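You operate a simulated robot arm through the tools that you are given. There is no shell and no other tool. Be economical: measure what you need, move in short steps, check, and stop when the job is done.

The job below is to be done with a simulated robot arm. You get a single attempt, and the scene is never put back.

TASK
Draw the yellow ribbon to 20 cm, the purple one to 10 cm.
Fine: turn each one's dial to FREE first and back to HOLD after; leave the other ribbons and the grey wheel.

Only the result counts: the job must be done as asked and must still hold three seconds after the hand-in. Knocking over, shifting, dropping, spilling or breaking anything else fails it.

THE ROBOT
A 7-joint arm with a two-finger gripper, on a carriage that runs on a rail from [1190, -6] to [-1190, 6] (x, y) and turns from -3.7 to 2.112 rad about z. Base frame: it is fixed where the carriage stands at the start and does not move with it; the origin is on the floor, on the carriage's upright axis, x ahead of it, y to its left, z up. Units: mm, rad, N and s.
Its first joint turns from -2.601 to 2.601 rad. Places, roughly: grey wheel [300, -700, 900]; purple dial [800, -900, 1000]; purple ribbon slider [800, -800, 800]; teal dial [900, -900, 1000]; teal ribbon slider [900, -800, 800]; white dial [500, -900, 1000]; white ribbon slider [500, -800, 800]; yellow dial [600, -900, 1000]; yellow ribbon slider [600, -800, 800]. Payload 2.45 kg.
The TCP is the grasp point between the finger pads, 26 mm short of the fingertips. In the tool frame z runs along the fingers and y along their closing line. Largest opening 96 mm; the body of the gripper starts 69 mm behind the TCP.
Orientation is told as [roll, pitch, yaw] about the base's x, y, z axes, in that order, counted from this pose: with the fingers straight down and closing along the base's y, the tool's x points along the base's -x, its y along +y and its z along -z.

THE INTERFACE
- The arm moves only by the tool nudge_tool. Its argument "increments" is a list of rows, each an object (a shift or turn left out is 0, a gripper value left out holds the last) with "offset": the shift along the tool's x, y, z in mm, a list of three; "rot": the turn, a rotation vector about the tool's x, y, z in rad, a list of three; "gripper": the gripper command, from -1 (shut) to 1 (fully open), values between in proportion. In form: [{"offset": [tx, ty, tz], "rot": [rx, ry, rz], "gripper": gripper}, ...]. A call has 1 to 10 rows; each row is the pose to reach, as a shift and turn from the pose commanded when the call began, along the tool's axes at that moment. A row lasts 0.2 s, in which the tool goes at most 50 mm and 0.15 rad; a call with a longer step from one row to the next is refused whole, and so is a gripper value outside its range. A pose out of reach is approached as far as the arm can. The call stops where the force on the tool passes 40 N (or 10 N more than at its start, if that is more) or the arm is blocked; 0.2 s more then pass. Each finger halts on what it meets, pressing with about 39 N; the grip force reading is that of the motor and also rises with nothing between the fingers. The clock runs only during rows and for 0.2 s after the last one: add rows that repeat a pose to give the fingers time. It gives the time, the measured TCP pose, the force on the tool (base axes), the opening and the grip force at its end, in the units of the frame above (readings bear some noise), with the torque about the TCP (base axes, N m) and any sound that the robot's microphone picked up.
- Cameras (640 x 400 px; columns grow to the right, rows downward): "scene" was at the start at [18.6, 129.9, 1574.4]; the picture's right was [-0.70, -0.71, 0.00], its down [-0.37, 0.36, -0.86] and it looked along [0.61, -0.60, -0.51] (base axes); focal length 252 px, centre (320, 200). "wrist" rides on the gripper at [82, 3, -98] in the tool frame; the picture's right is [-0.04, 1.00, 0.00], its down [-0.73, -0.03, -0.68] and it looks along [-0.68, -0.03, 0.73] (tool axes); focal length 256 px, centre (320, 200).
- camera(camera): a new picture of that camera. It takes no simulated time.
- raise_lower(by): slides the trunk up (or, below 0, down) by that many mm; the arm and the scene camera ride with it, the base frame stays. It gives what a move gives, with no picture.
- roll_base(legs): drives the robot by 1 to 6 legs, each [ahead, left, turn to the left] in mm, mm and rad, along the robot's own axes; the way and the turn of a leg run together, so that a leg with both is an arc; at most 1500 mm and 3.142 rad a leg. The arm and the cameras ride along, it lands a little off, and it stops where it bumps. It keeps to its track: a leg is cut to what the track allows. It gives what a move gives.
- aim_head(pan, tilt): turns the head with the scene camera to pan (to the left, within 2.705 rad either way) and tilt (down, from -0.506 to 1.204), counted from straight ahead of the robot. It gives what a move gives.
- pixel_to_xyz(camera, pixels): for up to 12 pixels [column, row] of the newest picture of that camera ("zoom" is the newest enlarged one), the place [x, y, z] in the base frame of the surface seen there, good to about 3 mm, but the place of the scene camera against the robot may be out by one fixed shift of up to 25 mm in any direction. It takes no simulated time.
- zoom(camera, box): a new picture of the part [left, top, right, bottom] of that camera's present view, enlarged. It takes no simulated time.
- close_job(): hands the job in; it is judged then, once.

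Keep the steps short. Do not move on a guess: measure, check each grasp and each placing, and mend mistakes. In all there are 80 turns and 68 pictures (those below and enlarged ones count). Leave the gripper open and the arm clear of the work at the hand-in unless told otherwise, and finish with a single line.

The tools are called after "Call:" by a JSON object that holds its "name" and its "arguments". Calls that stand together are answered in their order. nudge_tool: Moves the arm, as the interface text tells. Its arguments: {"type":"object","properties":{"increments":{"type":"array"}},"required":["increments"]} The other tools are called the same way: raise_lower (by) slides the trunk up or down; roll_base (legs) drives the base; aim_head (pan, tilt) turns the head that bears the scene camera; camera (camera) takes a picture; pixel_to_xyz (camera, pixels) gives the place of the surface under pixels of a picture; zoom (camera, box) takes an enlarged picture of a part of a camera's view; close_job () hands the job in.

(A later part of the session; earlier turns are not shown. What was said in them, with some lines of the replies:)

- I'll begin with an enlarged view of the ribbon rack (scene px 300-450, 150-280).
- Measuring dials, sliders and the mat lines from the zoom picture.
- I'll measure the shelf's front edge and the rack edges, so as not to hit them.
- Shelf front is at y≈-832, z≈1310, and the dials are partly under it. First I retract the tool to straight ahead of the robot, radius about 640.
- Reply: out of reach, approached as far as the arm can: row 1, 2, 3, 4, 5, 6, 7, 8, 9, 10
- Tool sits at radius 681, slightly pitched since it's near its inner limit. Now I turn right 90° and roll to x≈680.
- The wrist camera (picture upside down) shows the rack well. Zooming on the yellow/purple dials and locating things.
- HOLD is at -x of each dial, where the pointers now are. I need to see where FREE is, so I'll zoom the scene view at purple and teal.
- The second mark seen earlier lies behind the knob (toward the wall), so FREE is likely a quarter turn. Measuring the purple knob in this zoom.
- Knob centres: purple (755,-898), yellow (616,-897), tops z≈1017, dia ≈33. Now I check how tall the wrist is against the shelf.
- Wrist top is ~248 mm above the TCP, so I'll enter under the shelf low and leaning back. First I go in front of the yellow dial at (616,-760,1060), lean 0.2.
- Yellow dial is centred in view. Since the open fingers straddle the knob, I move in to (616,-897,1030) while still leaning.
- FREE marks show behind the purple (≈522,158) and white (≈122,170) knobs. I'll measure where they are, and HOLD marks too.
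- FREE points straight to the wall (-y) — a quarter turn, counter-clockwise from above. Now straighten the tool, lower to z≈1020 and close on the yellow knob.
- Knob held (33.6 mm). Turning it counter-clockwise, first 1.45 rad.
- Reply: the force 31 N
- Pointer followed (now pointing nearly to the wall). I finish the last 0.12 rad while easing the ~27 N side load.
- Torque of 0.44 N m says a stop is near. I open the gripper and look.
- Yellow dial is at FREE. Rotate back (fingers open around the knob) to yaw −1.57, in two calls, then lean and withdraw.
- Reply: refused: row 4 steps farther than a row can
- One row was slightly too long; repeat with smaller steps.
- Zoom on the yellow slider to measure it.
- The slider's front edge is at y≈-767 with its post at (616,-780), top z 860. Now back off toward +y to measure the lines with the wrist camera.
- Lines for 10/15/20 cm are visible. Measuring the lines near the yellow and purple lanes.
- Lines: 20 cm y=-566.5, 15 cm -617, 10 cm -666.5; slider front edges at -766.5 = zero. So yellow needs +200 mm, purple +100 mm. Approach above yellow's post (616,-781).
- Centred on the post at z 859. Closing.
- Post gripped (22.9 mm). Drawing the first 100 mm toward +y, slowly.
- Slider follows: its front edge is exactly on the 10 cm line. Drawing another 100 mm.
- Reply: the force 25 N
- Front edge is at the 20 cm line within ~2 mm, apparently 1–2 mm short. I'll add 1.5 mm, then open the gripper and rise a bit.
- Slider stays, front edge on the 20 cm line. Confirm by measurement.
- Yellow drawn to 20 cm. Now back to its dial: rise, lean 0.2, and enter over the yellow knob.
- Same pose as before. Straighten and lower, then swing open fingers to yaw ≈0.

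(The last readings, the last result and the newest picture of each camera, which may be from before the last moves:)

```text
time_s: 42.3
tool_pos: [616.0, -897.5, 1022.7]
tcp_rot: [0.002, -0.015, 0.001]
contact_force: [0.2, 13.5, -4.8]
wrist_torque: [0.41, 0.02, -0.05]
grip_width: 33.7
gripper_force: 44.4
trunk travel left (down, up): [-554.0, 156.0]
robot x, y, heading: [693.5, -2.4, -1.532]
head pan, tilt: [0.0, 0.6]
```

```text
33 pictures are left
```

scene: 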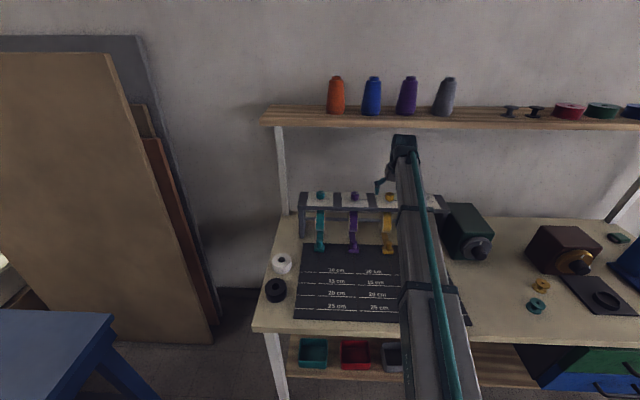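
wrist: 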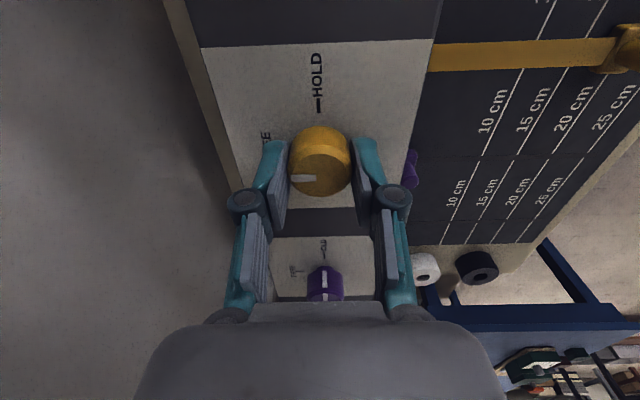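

Knob gripped. Turning back clockwise toward HOLD, with a 1 mm shift to relieve side load.

Call:
{"name": "nudge_tool", "arguments": {"increments": [{"offset": [0, 1, 0], "rot": [0, 0, 0.147]}, {"offset": [0, 1, 0], "rot": [0, 0, 0.294]}, {"offset": [0, 1, 0], "rot": [0, 0, 0.441]}, {"offset": [0, 1, 0], "rot": [0, 0, 0.588]}, {"offset": [0, 1, 0], "rot": [0, 0, 0.735]}, {"offset": [0, 1, 0], "rot": [0, 0, 0.882]}, {"offset": [0, 1, 0], "rot": [0, 0, 1.029]}, {"offset": [0, 1, 0], "rot": [0, 0, 1.176]}, {"offset": [0, 1, 0], "rot": [0, 0, 1.323]}, {"offset": [0, 1, 0], "rot": [0, 0, 1.47]}]}}

Call:
{"name": "nudge_tool", "arguments": {"increments": [{"rot": [0, 0, 0.06]}, {"rot": [0, 0, 0.1]}, {"rot": [0, 0, 0.11]}, {"rot": [0, 0, 0.11]}]}}

```text
time_s: 44.5
tool_pos: [614.1, -899.7, 1021.8]
tcp_rot: [0.013, -0.002, -1.473]
contact_force: [-7.1, -7.7, 4.4]
wrist_torque: [-1.27, 0.15, 0.0]
grip_width: 33.7
gripper_force: 45.4
trunk travel left (down, up): [-554.0, 156.0]
robot x, y, heading: [694.1, -5.1, -1.532]
head pan, tilt: [0.0, 0.6]
```

```text
time_s: 45.5
tool_pos: [615.4, -900.4, 1021.3]
tcp_rot: [0.014, 0.001, -1.582]
contact_force: [-12.7, -15.9, 10.1]
wrist_torque: [-0.24, 0.4, 0.55]
grip_width: 33.6
gripper_force: 44.6
trunk travel left (down, up): [-554.0, 156.0]
robot x, y, heading: [696.1, -0.6, -1.537]
head pan, tilt: [0.0, 0.6]
```

Torque 0.55 N m at the HOLD stop. Open and check the dial.

Call:
{"name": "nudge_tool", "arguments": {"increments": [{"gripper": 0.2}, {"gripper": 0.8}, {"gripper": 1}, {"gripper": 1}]}}

Call:
{"name": "zoom", "arguments": {"camera": "wrist", "box": [220, 90, 420, 220]}}

```text
time_s: 46.5
tool_pos: [616.8, -899.3, 1020.7]
tcp_rot: [0.013, 0.002, -1.579]
contact_force: [-0.6, 0.0, -0.3]
wrist_torque: [0.0, -0.02, -0.01]
grip_width: 95.9
gripper_force: 0.0
trunk travel left (down, up): [-554.0, 156.0]
robot x, y, heading: [694.8, -3.1, -1.533]
head pan, tilt: [0.0, 0.6]
```

```text
3.08 times, centred on (320, 155) of wrist
```

zoom: 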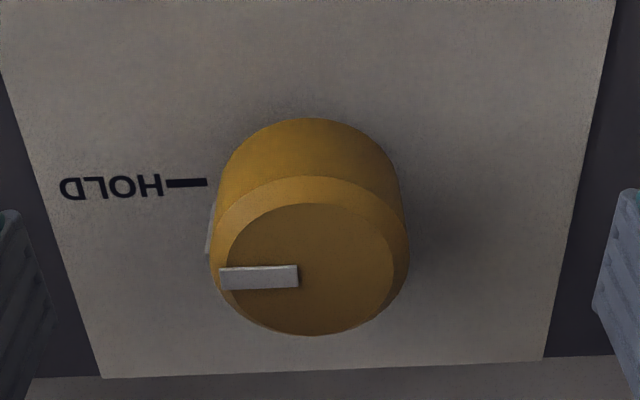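

Yellow back at HOLD. Withdraw leaning and shift to in front of purple (x 755).

Call:
{"name": "nudge_tool", "arguments": {"increments": [{"offset": [0, 0, -4], "rot": [0, -0.1, 0]}, {"offset": [0, 0, -9], "rot": [0, -0.2, 0]}, {"offset": [45, 0, -15], "rot": [0, -0.2, 0]}, {"offset": [90, 0, -20], "rot": [0, -0.2, 0]}, {"offset": [130, 0, -25], "rot": [0, -0.2, 0]}, {"offset": [131, 46, -25], "rot": [0, -0.2, 0]}, {"offset": [131, 92, -25], "rot": [0, -0.2, 0]}, {"offset": [131, 138, -25], "rot": [0, -0.2, 0]}, {"offset": [131, 138, -25], "rot": [0, -0.2, 0]}]}}

Call:
{"name": "camera", "arguments": {"camera": "wrist"}}

```text
time_s: 48.5
tool_pos: [757.2, -766.8, 1045.9]
tcp_rot: [0.013, -0.199, -1.583]
contact_force: [-0.4, -0.1, 0.7]
wrist_torque: [-0.01, 0.02, 0.0]
grip_width: 95.9
gripper_force: 0.0
trunk travel left (down, up): [-554.0, 156.0]
robot x, y, heading: [694.7, -6.6, -1.535]
head pan, tilt: [0.0, 0.6]
```

```text
31 pictures are left
```

wrist: 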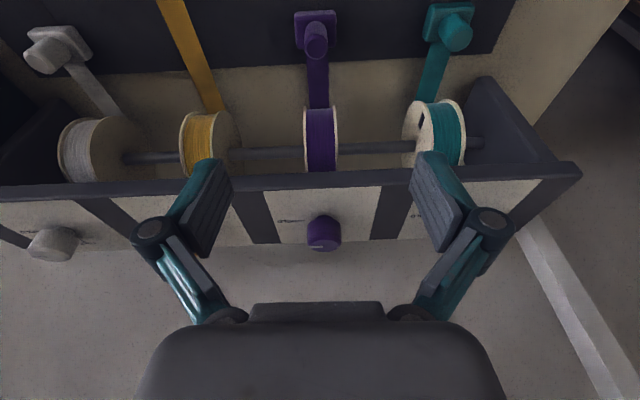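

Centred on purple. Entering over its knob.

Call:
{"name": "nudge_tool", "arguments": {"increments": [{"offset": [-40, 0, 14]}, {"offset": [-80, 0, 28]}, {"offset": [-125, 0, 42]}, {"offset": [-125, 0, 42]}]}}

Call:
{"name": "nudge_tool", "arguments": {"increments": [{"offset": [1, 0, 4], "rot": [0, 0.1, 0]}, {"offset": [1.8, 0, 8.8], "rot": [0, 0.2, 0]}, {"offset": [1.8, 0, 8.8], "rot": [0, 0.2, 0]}]}}

Call:
{"name": "camera", "arguments": {"camera": "wrist"}}

Call:
{"name": "pixel_to_xyz", "arguments": {"camera": "wrist", "pixels": [[318, 180], [290, 180], [350, 180]]}}

```text
time_s: 49.5
tool_pos: [755.2, -899.4, 1032.6]
tcp_rot: [0.013, -0.198, -1.581]
contact_force: [0.2, 0.3, -0.5]
wrist_torque: [-0.02, -0.02, 0.01]
grip_width: 96.0
gripper_force: 0.1
trunk travel left (down, up): [-554.0, 156.0]
robot x, y, heading: [692.5, -4.6, -1.533]
head pan, tilt: [0.0, 0.6]
```

```text
time_s: 50.3
tool_pos: [755.3, -899.2, 1022.3]
tcp_rot: [0.014, 0.002, -1.58]
contact_force: [-0.1, 0.7, 0.3]
wrist_torque: [0.02, 0.0, 0.02]
grip_width: 96.1
gripper_force: 0.2
trunk travel left (down, up): [-554.0, 156.0]
robot x, y, heading: [692.9, -3.6, -1.535]
head pan, tilt: [0.0, 0.6]
```

```text
30 pictures are left
```

wrist: 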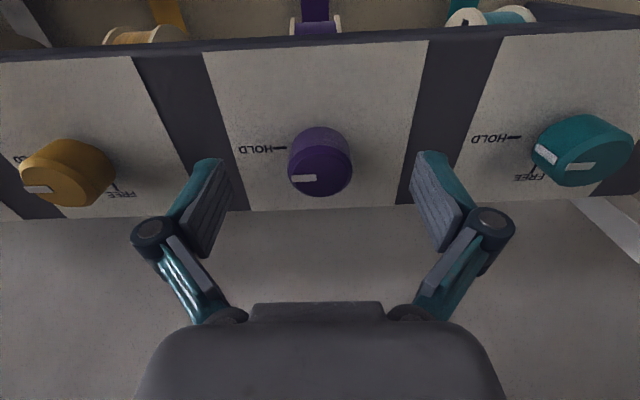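

```text
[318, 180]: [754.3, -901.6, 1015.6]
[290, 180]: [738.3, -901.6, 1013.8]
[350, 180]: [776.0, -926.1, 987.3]
```

Centred. Close on the purple knob and turn it 1.45 rad counter-clockwise.

Call:
{"name": "nudge_tool", "arguments": {"increments": [{"offset": [1, 0, 0], "gripper": 0}, {"offset": [1, 0, 0], "gripper": -0.4}, {"offset": [1, 0, 0], "gripper": -1}, {"offset": [1, 0, 0], "gripper": -1}, {"offset": [1, 0, 0], "gripper": -1}, {"offset": [1, 0, 0], "gripper": -1}]}}

Call:
{"name": "nudge_tool", "arguments": {"increments": [{"rot": [0, 0, -0.145]}, {"rot": [0, 0, -0.29]}, {"rot": [0, 0, -0.435]}, {"rot": [0, 0, -0.58]}, {"rot": [0, 0, -0.725]}, {"rot": [0, 0, -0.87]}, {"rot": [0, 0, -1.015]}, {"rot": [0, 0, -1.16]}, {"rot": [0, 0, -1.305]}, {"rot": [0, 0, -1.45]}]}}

```text
time_s: 51.7
tool_pos: [755.3, -898.6, 1022.3]
tcp_rot: [0.015, 0.002, -1.579]
contact_force: [0.2, -0.3, 0.4]
wrist_torque: [0.01, -0.09, -0.02]
grip_width: 33.7
gripper_force: 44.5
trunk travel left (down, up): [-554.0, 156.0]
robot x, y, heading: [695.3, -4.9, -1.538]
head pan, tilt: [0.0, 0.6]
```

```text
time_s: 53.9
tool_pos: [754.7, -898.4, 1022.3]
tcp_rot: [0.004, -0.015, -0.128]
contact_force: [-0.6, 0.4, -1.1]
wrist_torque: [0.64, 0.09, 0.02]
grip_width: 33.7
gripper_force: 44.9
trunk travel left (down, up): [-554.0, 156.0]
robot x, y, heading: [691.7, -8.0, -1.536]
head pan, tilt: [0.0, 0.6]
```

Smooth. Finish the last bit to FREE, then open and check.

Call:
{"name": "nudge_tool", "arguments": {"increments": [{"rot": [0, 0, -0.07]}, {"rot": [0, 0, -0.14]}, {"rot": [0, 0, -0.14]}]}}

Call:
{"name": "nudge_tool", "arguments": {"increments": [{"gripper": 0.2}, {"gripper": 0.8}, {"gripper": 1}, {"gripper": 1}]}}

Call:
{"name": "zoom", "arguments": {"camera": "wrist", "box": [180, 50, 460, 250]}}

```text
time_s: 54.7
tool_pos: [755.1, -897.8, 1022.8]
tcp_rot: [-0.002, -0.013, 0.01]
contact_force: [-1.2, -1.8, 1.6]
wrist_torque: [0.12, 0.03, -0.93]
grip_width: 33.6
gripper_force: 45.1
trunk travel left (down, up): [-554.0, 156.0]
robot x, y, heading: [693.0, -3.0, -1.53]
head pan, tilt: [0.0, 0.6]
```

```text
time_s: 55.7
tool_pos: [753.8, -898.5, 1022.9]
tcp_rot: [0.002, -0.014, 0.011]
contact_force: [0.3, -0.1, 1.1]
wrist_torque: [-0.02, 0.0, 0.05]
grip_width: 96.2
gripper_force: 0.1
trunk travel left (down, up): [-554.0, 156.0]
robot x, y, heading: [693.8, -4.7, -1.535]
head pan, tilt: [0.0, 0.6]
```

```text
2.00 times, centred on (320, 150) of wrist
```

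zoom: 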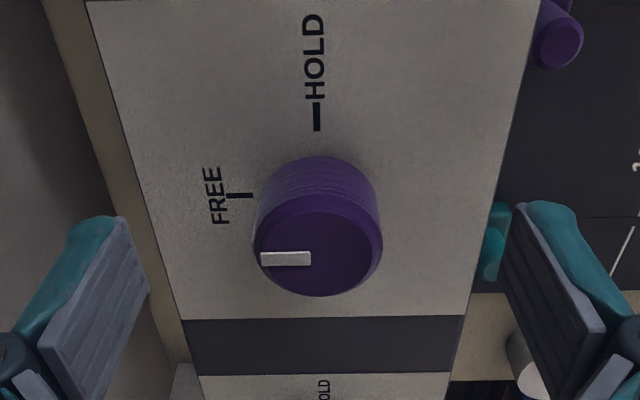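

Purple is at FREE. Rotate back and withdraw, same as with yellow.

Call:
{"name": "nudge_tool", "arguments": {"increments": [{"rot": [0, 0, 0.149]}, {"rot": [0, 0, 0.298]}, {"rot": [0, 0, 0.447]}, {"rot": [0, 0, 0.596]}, {"rot": [0, 0, 0.745]}, {"rot": [0, 0, 0.894]}, {"rot": [0, 0, 1.043]}, {"rot": [0, 0, 1.192]}, {"rot": [0, 0, 1.341]}, {"rot": [0, 0, 1.49]}]}}

Call:
{"name": "nudge_tool", "arguments": {"increments": [{"rot": [0, 0, 0.09]}, {"rot": [0, -0.1, 0.09], "offset": [0, 0, -3]}, {"rot": [0, -0.2, 0.09], "offset": [0, 0, -6]}, {"rot": [0, -0.2, 0.09], "offset": [45, 4, -12]}, {"rot": [0, -0.2, 0.09], "offset": [90, 8, -20]}, {"rot": [0, -0.2, 0.09], "offset": [135, 12, -20]}, {"rot": [0, -0.1, 0.09], "offset": [155, 14, 0]}, {"rot": [0, 0, 0.09], "offset": [155, 14, 20]}, {"rot": [0, 0, 0.09], "offset": [155, 14, 20]}]}}

Call:
{"name": "camera", "arguments": {"camera": "wrist"}}

```text
time_s: 57.9
tool_pos: [754.9, -898.7, 1023.3]
tcp_rot: [0.015, -0.001, -1.482]
contact_force: [0.0, 1.0, 0.2]
wrist_torque: [-0.04, 0.03, 0.03]
grip_width: 95.9
gripper_force: 0.1
trunk travel left (down, up): [-554.0, 156.0]
robot x, y, heading: [695.4, -5.0, -1.54]
head pan, tilt: [0.0, 0.6]
```

```text
time_s: 59.9
tool_pos: [755.6, -742.2, 1003.3]
tcp_rot: [0.013, 0.002, -1.568]
contact_force: [-0.3, -0.4, -0.2]
wrist_torque: [0.04, 0.0, -0.01]
grip_width: 96.2
gripper_force: 0.1
trunk travel left (down, up): [-554.0, 156.0]
robot x, y, heading: [696.0, -8.0, -1.535]
head pan, tilt: [0.0, 0.6]
```

```text
28 pictures are left
```

wrist: 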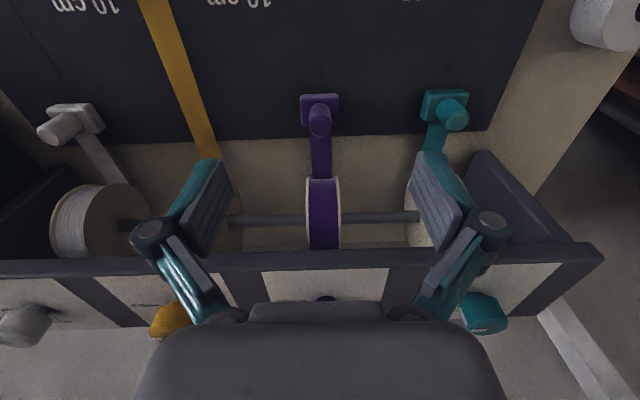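

Measure purple's post here and move above it.

Call:
{"name": "pixel_to_xyz", "arguments": {"camera": "wrist", "pixels": [[319, 127], [311, 122], [330, 122], [319, 117], [320, 97], [320, 102]]}}

Call:
{"name": "nudge_tool", "arguments": {"increments": [{"offset": [-20, 0, 37]}, {"offset": [-39, 0, 74]}, {"offset": [-39, 0, 74]}]}}

Call:
{"name": "camera", "arguments": {"camera": "wrist"}}

Call:
{"name": "pixel_to_xyz", "arguments": {"camera": "wrist", "pixels": [[317, 122], [317, 132], [305, 118], [331, 118], [317, 110], [318, 83]]}}

```text
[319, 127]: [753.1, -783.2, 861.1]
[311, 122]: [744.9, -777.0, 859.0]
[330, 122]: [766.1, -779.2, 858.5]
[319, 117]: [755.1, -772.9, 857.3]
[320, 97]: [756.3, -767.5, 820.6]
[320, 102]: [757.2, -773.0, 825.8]
```

```text
time_s: 60.7
tool_pos: [753.6, -782.3, 929.0]
tcp_rot: [0.014, 0.002, -1.569]
contact_force: [0.1, 0.8, 0.7]
wrist_torque: [-0.01, 0.04, -0.03]
grip_width: 95.9
gripper_force: 0.1
trunk travel left (down, up): [-554.0, 156.0]
robot x, y, heading: [695.2, -5.8, -1.538]
head pan, tilt: [0.0, 0.6]
```

```text
27 pictures are left
```

wrist: 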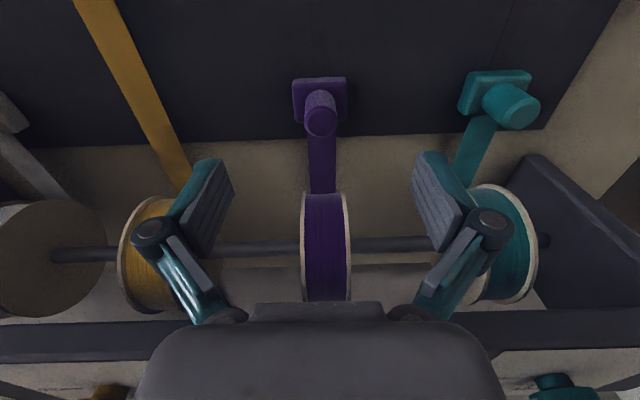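

```text
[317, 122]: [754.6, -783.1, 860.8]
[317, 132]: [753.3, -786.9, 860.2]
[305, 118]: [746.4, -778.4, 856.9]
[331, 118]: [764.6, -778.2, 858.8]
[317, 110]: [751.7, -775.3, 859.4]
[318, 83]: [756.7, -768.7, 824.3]
```

Post at (755,-781). Lower to z≈859, then close.

Call:
{"name": "nudge_tool", "arguments": {"increments": [{"offset": [0, 0.5, 35]}, {"offset": [1, 1, 60]}, {"offset": [1, 1, 70]}, {"offset": [1, 1, 70]}]}}

Call:
{"name": "nudge_tool", "arguments": {"increments": [{"gripper": 0}, {"gripper": -0.6}, {"gripper": -1}, {"gripper": -1}, {"gripper": -1}, {"gripper": -1}]}}

Call:
{"name": "camera", "arguments": {"camera": "wrist"}}

```text
time_s: 61.7
tool_pos: [759.3, -778.8, 860.3]
tcp_rot: [0.015, 0.001, -1.569]
contact_force: [-0.2, -0.3, -0.6]
wrist_torque: [0.0, 0.0, 0.03]
grip_width: 95.9
gripper_force: 0.1
trunk travel left (down, up): [-554.0, 156.0]
robot x, y, heading: [695.8, -4.0, -1.533]
head pan, tilt: [0.0, 0.6]
```

```text
time_s: 63.1
tool_pos: [756.0, -778.6, 860.9]
tcp_rot: [0.012, 0.001, -1.572]
contact_force: [-13.4, 0.6, 0.1]
wrist_torque: [-0.02, 0.4, -0.07]
grip_width: 23.0
gripper_force: 45.1
trunk travel left (down, up): [-554.0, 156.0]
robot x, y, heading: [694.2, -3.7, -1.533]
head pan, tilt: [0.0, 0.6]
```

```text
26 pictures are left
```

wrist: 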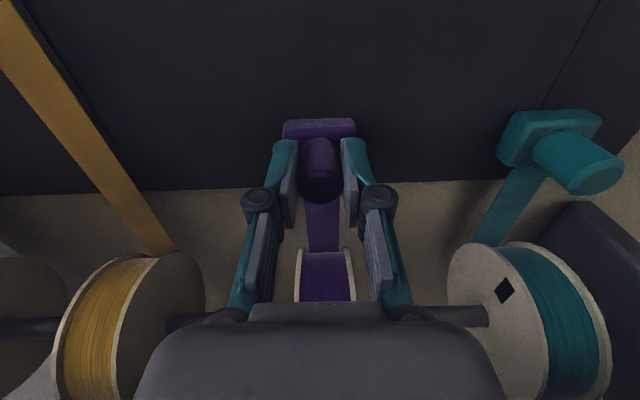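

Gripped. Drawing purple 100 mm.

Call:
{"name": "nudge_tool", "arguments": {"increments": [{"offset": [5, -1, 0]}, {"offset": [15, -1, 0]}, {"offset": [27, -1, 0]}, {"offset": [39, -1, 0]}, {"offset": [51, -1, 0]}, {"offset": [63, -1, 0]}, {"offset": [75, -1, 0]}, {"offset": [88, -1, 0]}, {"offset": [100, -1, 0]}, {"offset": [100, -1, 0]}]}}

Call:
{"name": "zoom", "arguments": {"camera": "wrist", "box": [220, 60, 420, 190]}}

Call:
{"name": "pixel_to_xyz", "arguments": {"camera": "zoom", "pixels": [[320, 190], [260, 192], [380, 188], [180, 178], [440, 165]]}}

```text
time_s: 65.3
tool_pos: [757.2, -679.5, 860.6]
tcp_rot: [0.015, 0.0, -1.569]
contact_force: [-14.2, 0.6, 20.7]
wrist_torque: [-0.1, 0.41, -0.01]
grip_width: 23.0
gripper_force: 44.9
trunk travel left (down, up): [-554.0, 156.0]
robot x, y, heading: [692.4, -1.7, -1.536]
head pan, tilt: [0.0, 0.6]
```

```text
3.08 times, centred on (320, 125) of wrist
```

zoom: 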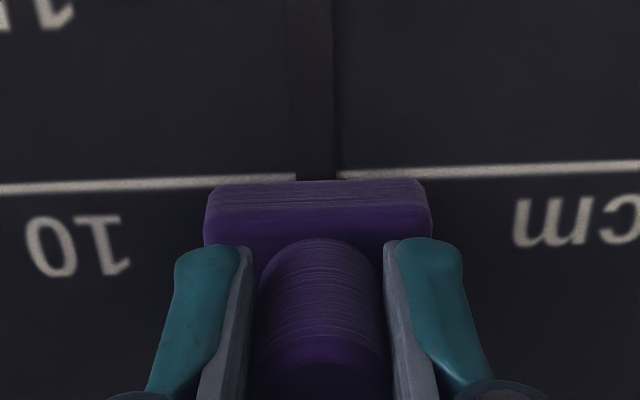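

```text
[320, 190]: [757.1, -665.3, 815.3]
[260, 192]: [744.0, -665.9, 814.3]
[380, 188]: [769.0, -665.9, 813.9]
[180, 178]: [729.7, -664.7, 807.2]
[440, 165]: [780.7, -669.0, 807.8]
```

Front edge lies on the 10 cm line. Release, rise and check from above.

Call:
{"name": "nudge_tool", "arguments": {"increments": [{"gripper": -0.4}, {"gripper": 0.2}, {"gripper": 1}, {"gripper": 1}, {"gripper": 1}, {"offset": [0, 0, -30]}, {"offset": [0, 0, -75]}, {"offset": [20, 0, -110]}, {"offset": [20, 0, -110]}]}}

Call:
{"name": "zoom", "arguments": {"camera": "wrist", "box": [220, 10, 420, 140]}}

Call:
{"name": "pixel_to_xyz", "arguments": {"camera": "zoom", "pixels": [[325, 249], [290, 252], [370, 248], [240, 243], [420, 237]]}}

```text
time_s: 67.3
tool_pos: [753.8, -661.7, 969.5]
tcp_rot: [0.016, 0.0, -1.57]
contact_force: [-0.5, -0.6, 0.1]
wrist_torque: [-0.02, 0.03, 0.04]
grip_width: 95.8
gripper_force: 0.0
trunk travel left (down, up): [-554.0, 156.0]
robot x, y, heading: [694.4, -3.9, -1.532]
head pan, tilt: [0.0, 0.6]
```

```text
3.08 times, centred on (320, 75) of wrist
```

zoom: 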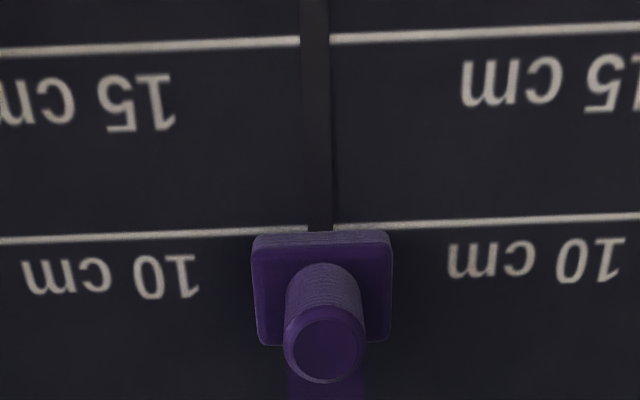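

```text
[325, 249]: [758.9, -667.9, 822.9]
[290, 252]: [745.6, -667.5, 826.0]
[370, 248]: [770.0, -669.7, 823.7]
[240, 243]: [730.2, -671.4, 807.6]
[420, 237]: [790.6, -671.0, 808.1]
```

Good — on the line. Back to the purple dial: rise, lean, enter.

Call:
{"name": "nudge_tool", "arguments": {"increments": [{"offset": [10, 1, -40]}, {"offset": [5, 1, -70], "rot": [0, -0.1, 0]}, {"offset": [-35, 1, -70], "rot": [0, -0.2, 0]}, {"offset": [-80, 1, -70], "rot": [0, -0.2, 0]}, {"offset": [-125, 1, -66], "rot": [0, -0.2, 0]}, {"offset": [-165, 1, -62], "rot": [0, -0.2, 0]}, {"offset": [-205, 1, -61], "rot": [0, -0.2, 0]}, {"offset": [-237, 1, -61], "rot": [0, -0.2, 0]}, {"offset": [-237, 1, -61], "rot": [0, -0.2, 0]}]}}

Call:
{"name": "nudge_tool", "arguments": {"increments": [{"offset": [1, 0, 4], "rot": [0, 0.1, 0]}, {"offset": [1.8, 0, 8.8], "rot": [0, 0.2, 0]}, {"offset": [1.8, 0, 8.8], "rot": [0, 0.2, 0]}]}}

Call:
{"name": "camera", "arguments": {"camera": "wrist"}}

```text
time_s: 69.3
tool_pos: [755.9, -895.8, 1027.0]
tcp_rot: [0.014, -0.201, -1.574]
contact_force: [0.5, 0.0, -0.1]
wrist_torque: [-0.02, 0.02, -0.02]
grip_width: 96.0
gripper_force: 0.0
trunk travel left (down, up): [-554.0, 156.0]
robot x, y, heading: [695.7, -6.7, -1.536]
head pan, tilt: [0.0, 0.6]
```

```text
time_s: 70.1
tool_pos: [756.8, -896.6, 1019.5]
tcp_rot: [0.015, 0.002, -1.569]
contact_force: [0.1, 0.3, 0.0]
wrist_torque: [0.01, 0.04, 0.02]
grip_width: 96.3
gripper_force: 0.0
trunk travel left (down, up): [-554.0, 156.0]
robot x, y, heading: [693.6, -2.7, -1.538]
head pan, tilt: [0.0, 0.6]
```

```text
23 pictures are left
```

wrist: 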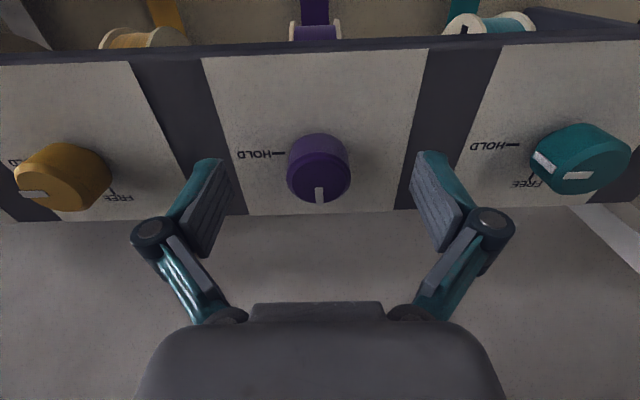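

Well placed. Swing to yaw ≈0 with small correction (−1 x, −2 y, +2 z), then grip.

Call:
{"name": "nudge_tool", "arguments": {"increments": [{"offset": [-2, -1, -2], "rot": [0, 0, -0.149]}, {"offset": [-2, -1, -2], "rot": [0, 0, -0.298]}, {"offset": [-2, -1, -2], "rot": [0, 0, -0.447]}, {"offset": [-2, -1, -2], "rot": [0, 0, -0.596]}, {"offset": [-2, -1, -2], "rot": [0, 0, -0.745]}, {"offset": [-2, -1, -2], "rot": [0, 0, -0.894]}, {"offset": [-2, -1, -2], "rot": [0, 0, -1.043]}, {"offset": [-2, -1, -2], "rot": [0, 0, -1.192]}, {"offset": [-2, -1, -2], "rot": [0, 0, -1.341]}, {"offset": [-2, -1, -2], "rot": [0, 0, -1.49]}]}}

Call:
{"name": "nudge_tool", "arguments": {"increments": [{"rot": [0, 0, -0.08], "gripper": 0}, {"rot": [0, 0, -0.08], "gripper": -0.4}, {"rot": [0, 0, -0.08], "gripper": -1}, {"rot": [0, 0, -0.08], "gripper": -1}, {"rot": [0, 0, -0.08], "gripper": -1}, {"rot": [0, 0, -0.08], "gripper": -1}]}}

```text
time_s: 72.3
tool_pos: [756.0, -899.7, 1023.1]
tcp_rot: [0.002, -0.015, -0.075]
contact_force: [-0.2, -0.5, -0.4]
wrist_torque: [0.0, -0.01, 0.0]
grip_width: 96.3
gripper_force: 0.1
trunk travel left (down, up): [-554.0, 156.0]
robot x, y, heading: [692.7, -4.7, -1.535]
head pan, tilt: [0.0, 0.6]
```

```text
time_s: 73.7
tool_pos: [755.1, -899.1, 1023.2]
tcp_rot: [0.001, -0.017, 0.001]
contact_force: [-0.4, 7.9, -2.5]
wrist_torque: [0.21, -0.03, -0.01]
grip_width: 33.6
gripper_force: 44.8
trunk travel left (down, up): [-554.0, 156.0]
robot x, y, heading: [697.2, -1.7, -1.534]
head pan, tilt: [0.0, 0.6]
```

Knob gripped. Turn clockwise back to HOLD.

Call:
{"name": "nudge_tool", "arguments": {"increments": [{"offset": [0, 0.7, 0], "rot": [0, 0, 0.147]}, {"offset": [0, 0.7, 0], "rot": [0, 0, 0.294]}, {"offset": [0, 0.7, 0], "rot": [0, 0, 0.441]}, {"offset": [0, 0.7, 0], "rot": [0, 0, 0.588]}, {"offset": [0, 0.7, 0], "rot": [0, 0, 0.735]}, {"offset": [0, 0.7, 0], "rot": [0, 0, 0.882]}, {"offset": [0, 0.7, 0], "rot": [0, 0, 1.029]}, {"offset": [0, 0.7, 0], "rot": [0, 0, 1.176]}, {"offset": [0, 0.7, 0], "rot": [0, 0, 1.323]}, {"offset": [0, 0.7, 0], "rot": [0, 0, 1.47]}]}}

Call:
{"name": "nudge_tool", "arguments": {"increments": [{"rot": [0, 0, 0.06]}, {"rot": [0, 0, 0.1]}, {"rot": [0, 0, 0.11]}, {"rot": [0, 0, 0.11]}]}}

Call:
{"name": "nudge_tool", "arguments": {"increments": [{"gripper": 0.2}, {"gripper": 0.8}, {"gripper": 1}, {"gripper": 1}]}}

Call:
{"name": "zoom", "arguments": {"camera": "wrist", "box": [220, 90, 420, 220]}}

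```text
time_s: 75.9
tool_pos: [755.6, -898.7, 1024.1]
tcp_rot: [0.015, -0.002, -1.47]
contact_force: [3.4, 5.8, -3.9]
wrist_torque: [-0.72, -0.09, 0.02]
grip_width: 33.7
gripper_force: 45.0
trunk travel left (down, up): [-554.0, 156.0]
robot x, y, heading: [691.1, -5.3, -1.538]
head pan, tilt: [0.0, 0.6]
```

```text
time_s: 76.9
tool_pos: [755.9, -898.5, 1022.3]
tcp_rot: [0.014, 0.001, -1.579]
contact_force: [0.9, 3.4, 0.6]
wrist_torque: [0.32, -0.01, 0.52]
grip_width: 33.7
gripper_force: 45.4
trunk travel left (down, up): [-554.0, 156.0]
robot x, y, heading: [693.0, -6.1, -1.526]
head pan, tilt: [0.0, 0.6]
```

```text
time_s: 77.9
tool_pos: [754.5, -898.6, 1023.6]
tcp_rot: [0.013, 0.001, -1.579]
contact_force: [0.1, -1.2, -0.1]
wrist_torque: [0.01, -0.03, -0.01]
grip_width: 95.9
gripper_force: 0.0
trunk travel left (down, up): [-554.0, 156.0]
robot x, y, heading: [692.6, -4.6, -1.533]
head pan, tilt: [0.0, 0.6]
```

```text
3.08 times, centred on (320, 155) of wrist
```

zoom: 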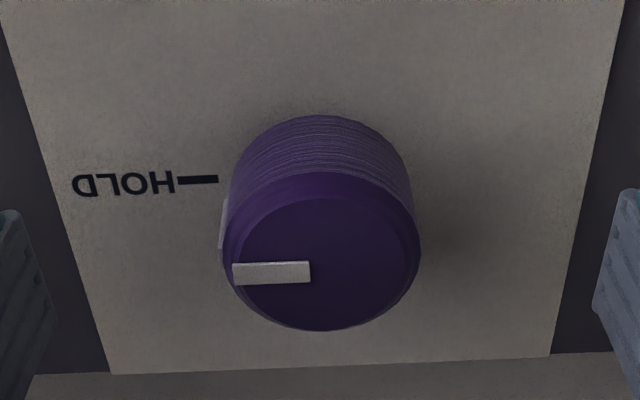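

Purple is at HOLD. Withdraw leaning, out and up clear of the work.

Call:
{"name": "nudge_tool", "arguments": {"increments": [{"offset": [0, 0, -4], "rot": [0, -0.1, 0]}, {"offset": [0, 0, -9], "rot": [0, -0.2, 0]}, {"offset": [45, 0, -15], "rot": [0, -0.2, 0]}, {"offset": [90, 0, -20], "rot": [0, -0.2, 0]}, {"offset": [130, 0, -30], "rot": [0, -0.2, 0]}, {"offset": [165, 0, -60], "rot": [0, -0.1, 0]}, {"offset": [200, 0, -90], "rot": [0, 0, 0]}, {"offset": [235, 0, -110], "rot": [0, 0, 0]}, {"offset": [270, 0, -110], "rot": [0, 0, 0]}, {"offset": [270, 0, -110], "rot": [0, 0, 0]}]}}

Call:
{"name": "camera", "arguments": {"camera": "wrist"}}

Call:
{"name": "zoom", "arguments": {"camera": "scene", "box": [260, 170, 460, 330]}}

```text
time_s: 80.1
tool_pos: [757.7, -638.1, 1117.7]
tcp_rot: [0.016, -0.013, -1.579]
contact_force: [-0.9, -0.2, 0.5]
wrist_torque: [0.02, 0.02, 0.0]
grip_width: 95.9
gripper_force: 0.1
out of reach, approached as far as the arm can: row 8, 9, 10
trunk travel left (down, up): [-554.0, 156.0]
robot x, y, heading: [696.9, -0.5, -1.531]
head pan, tilt: [0.0, 0.6]
```

```text
21 pictures are left
```

wrist: 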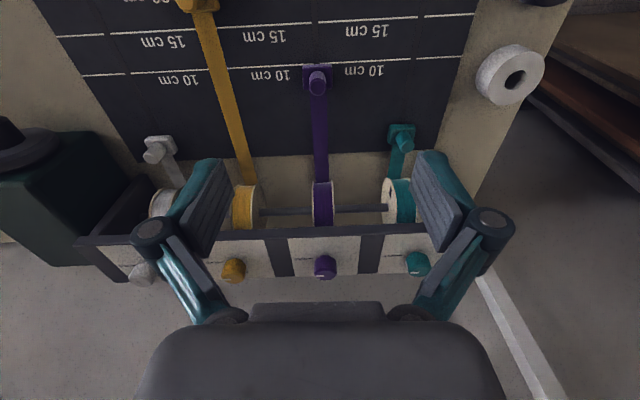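

```text
2.50 times, centred on (360, 250) of scene
```

zoom: 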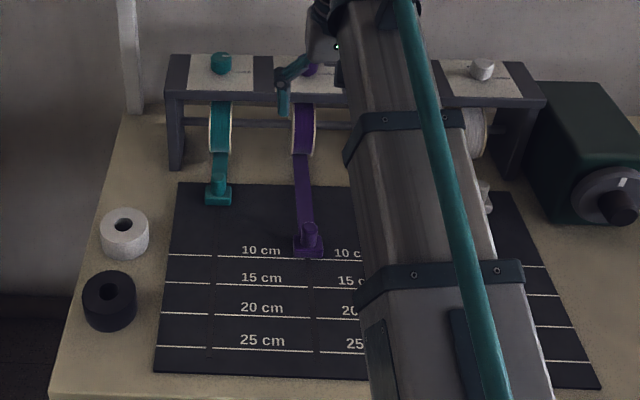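

Last check that yellow still sits at the 20 cm line.

Call:
{"name": "pixel_to_xyz", "arguments": {"camera": "wrist", "pixels": [[200, 6], [180, 4], [317, 70], [317, 66], [290, 70]]}}

Call:
{"name": "zoom", "arguments": {"camera": "wrist", "box": [120, 0, 280, 100]}}

```text
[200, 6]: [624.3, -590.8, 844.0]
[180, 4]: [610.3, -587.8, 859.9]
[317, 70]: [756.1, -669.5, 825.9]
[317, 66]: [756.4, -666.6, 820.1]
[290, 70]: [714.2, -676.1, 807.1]
```

```text
4.00 times, centred on (200, 50) of wrist
```

zoom: 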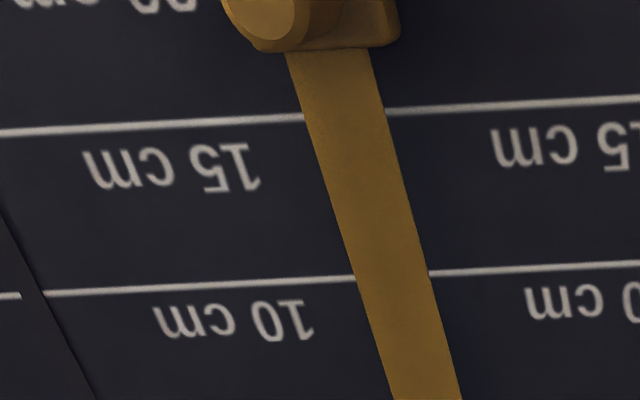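

Both sliders are in place, both dials are at HOLD, and the gripper is open and clear. Handing in.

Call:
{"name": "close_job", "arguments": {}}

```text
The job is handed in.
```

The yellow ribbon is drawn to 20 cm and the purple to 10 cm, each within about 2 mm of its line; both dials are back at HOLD and nothing else was touched.
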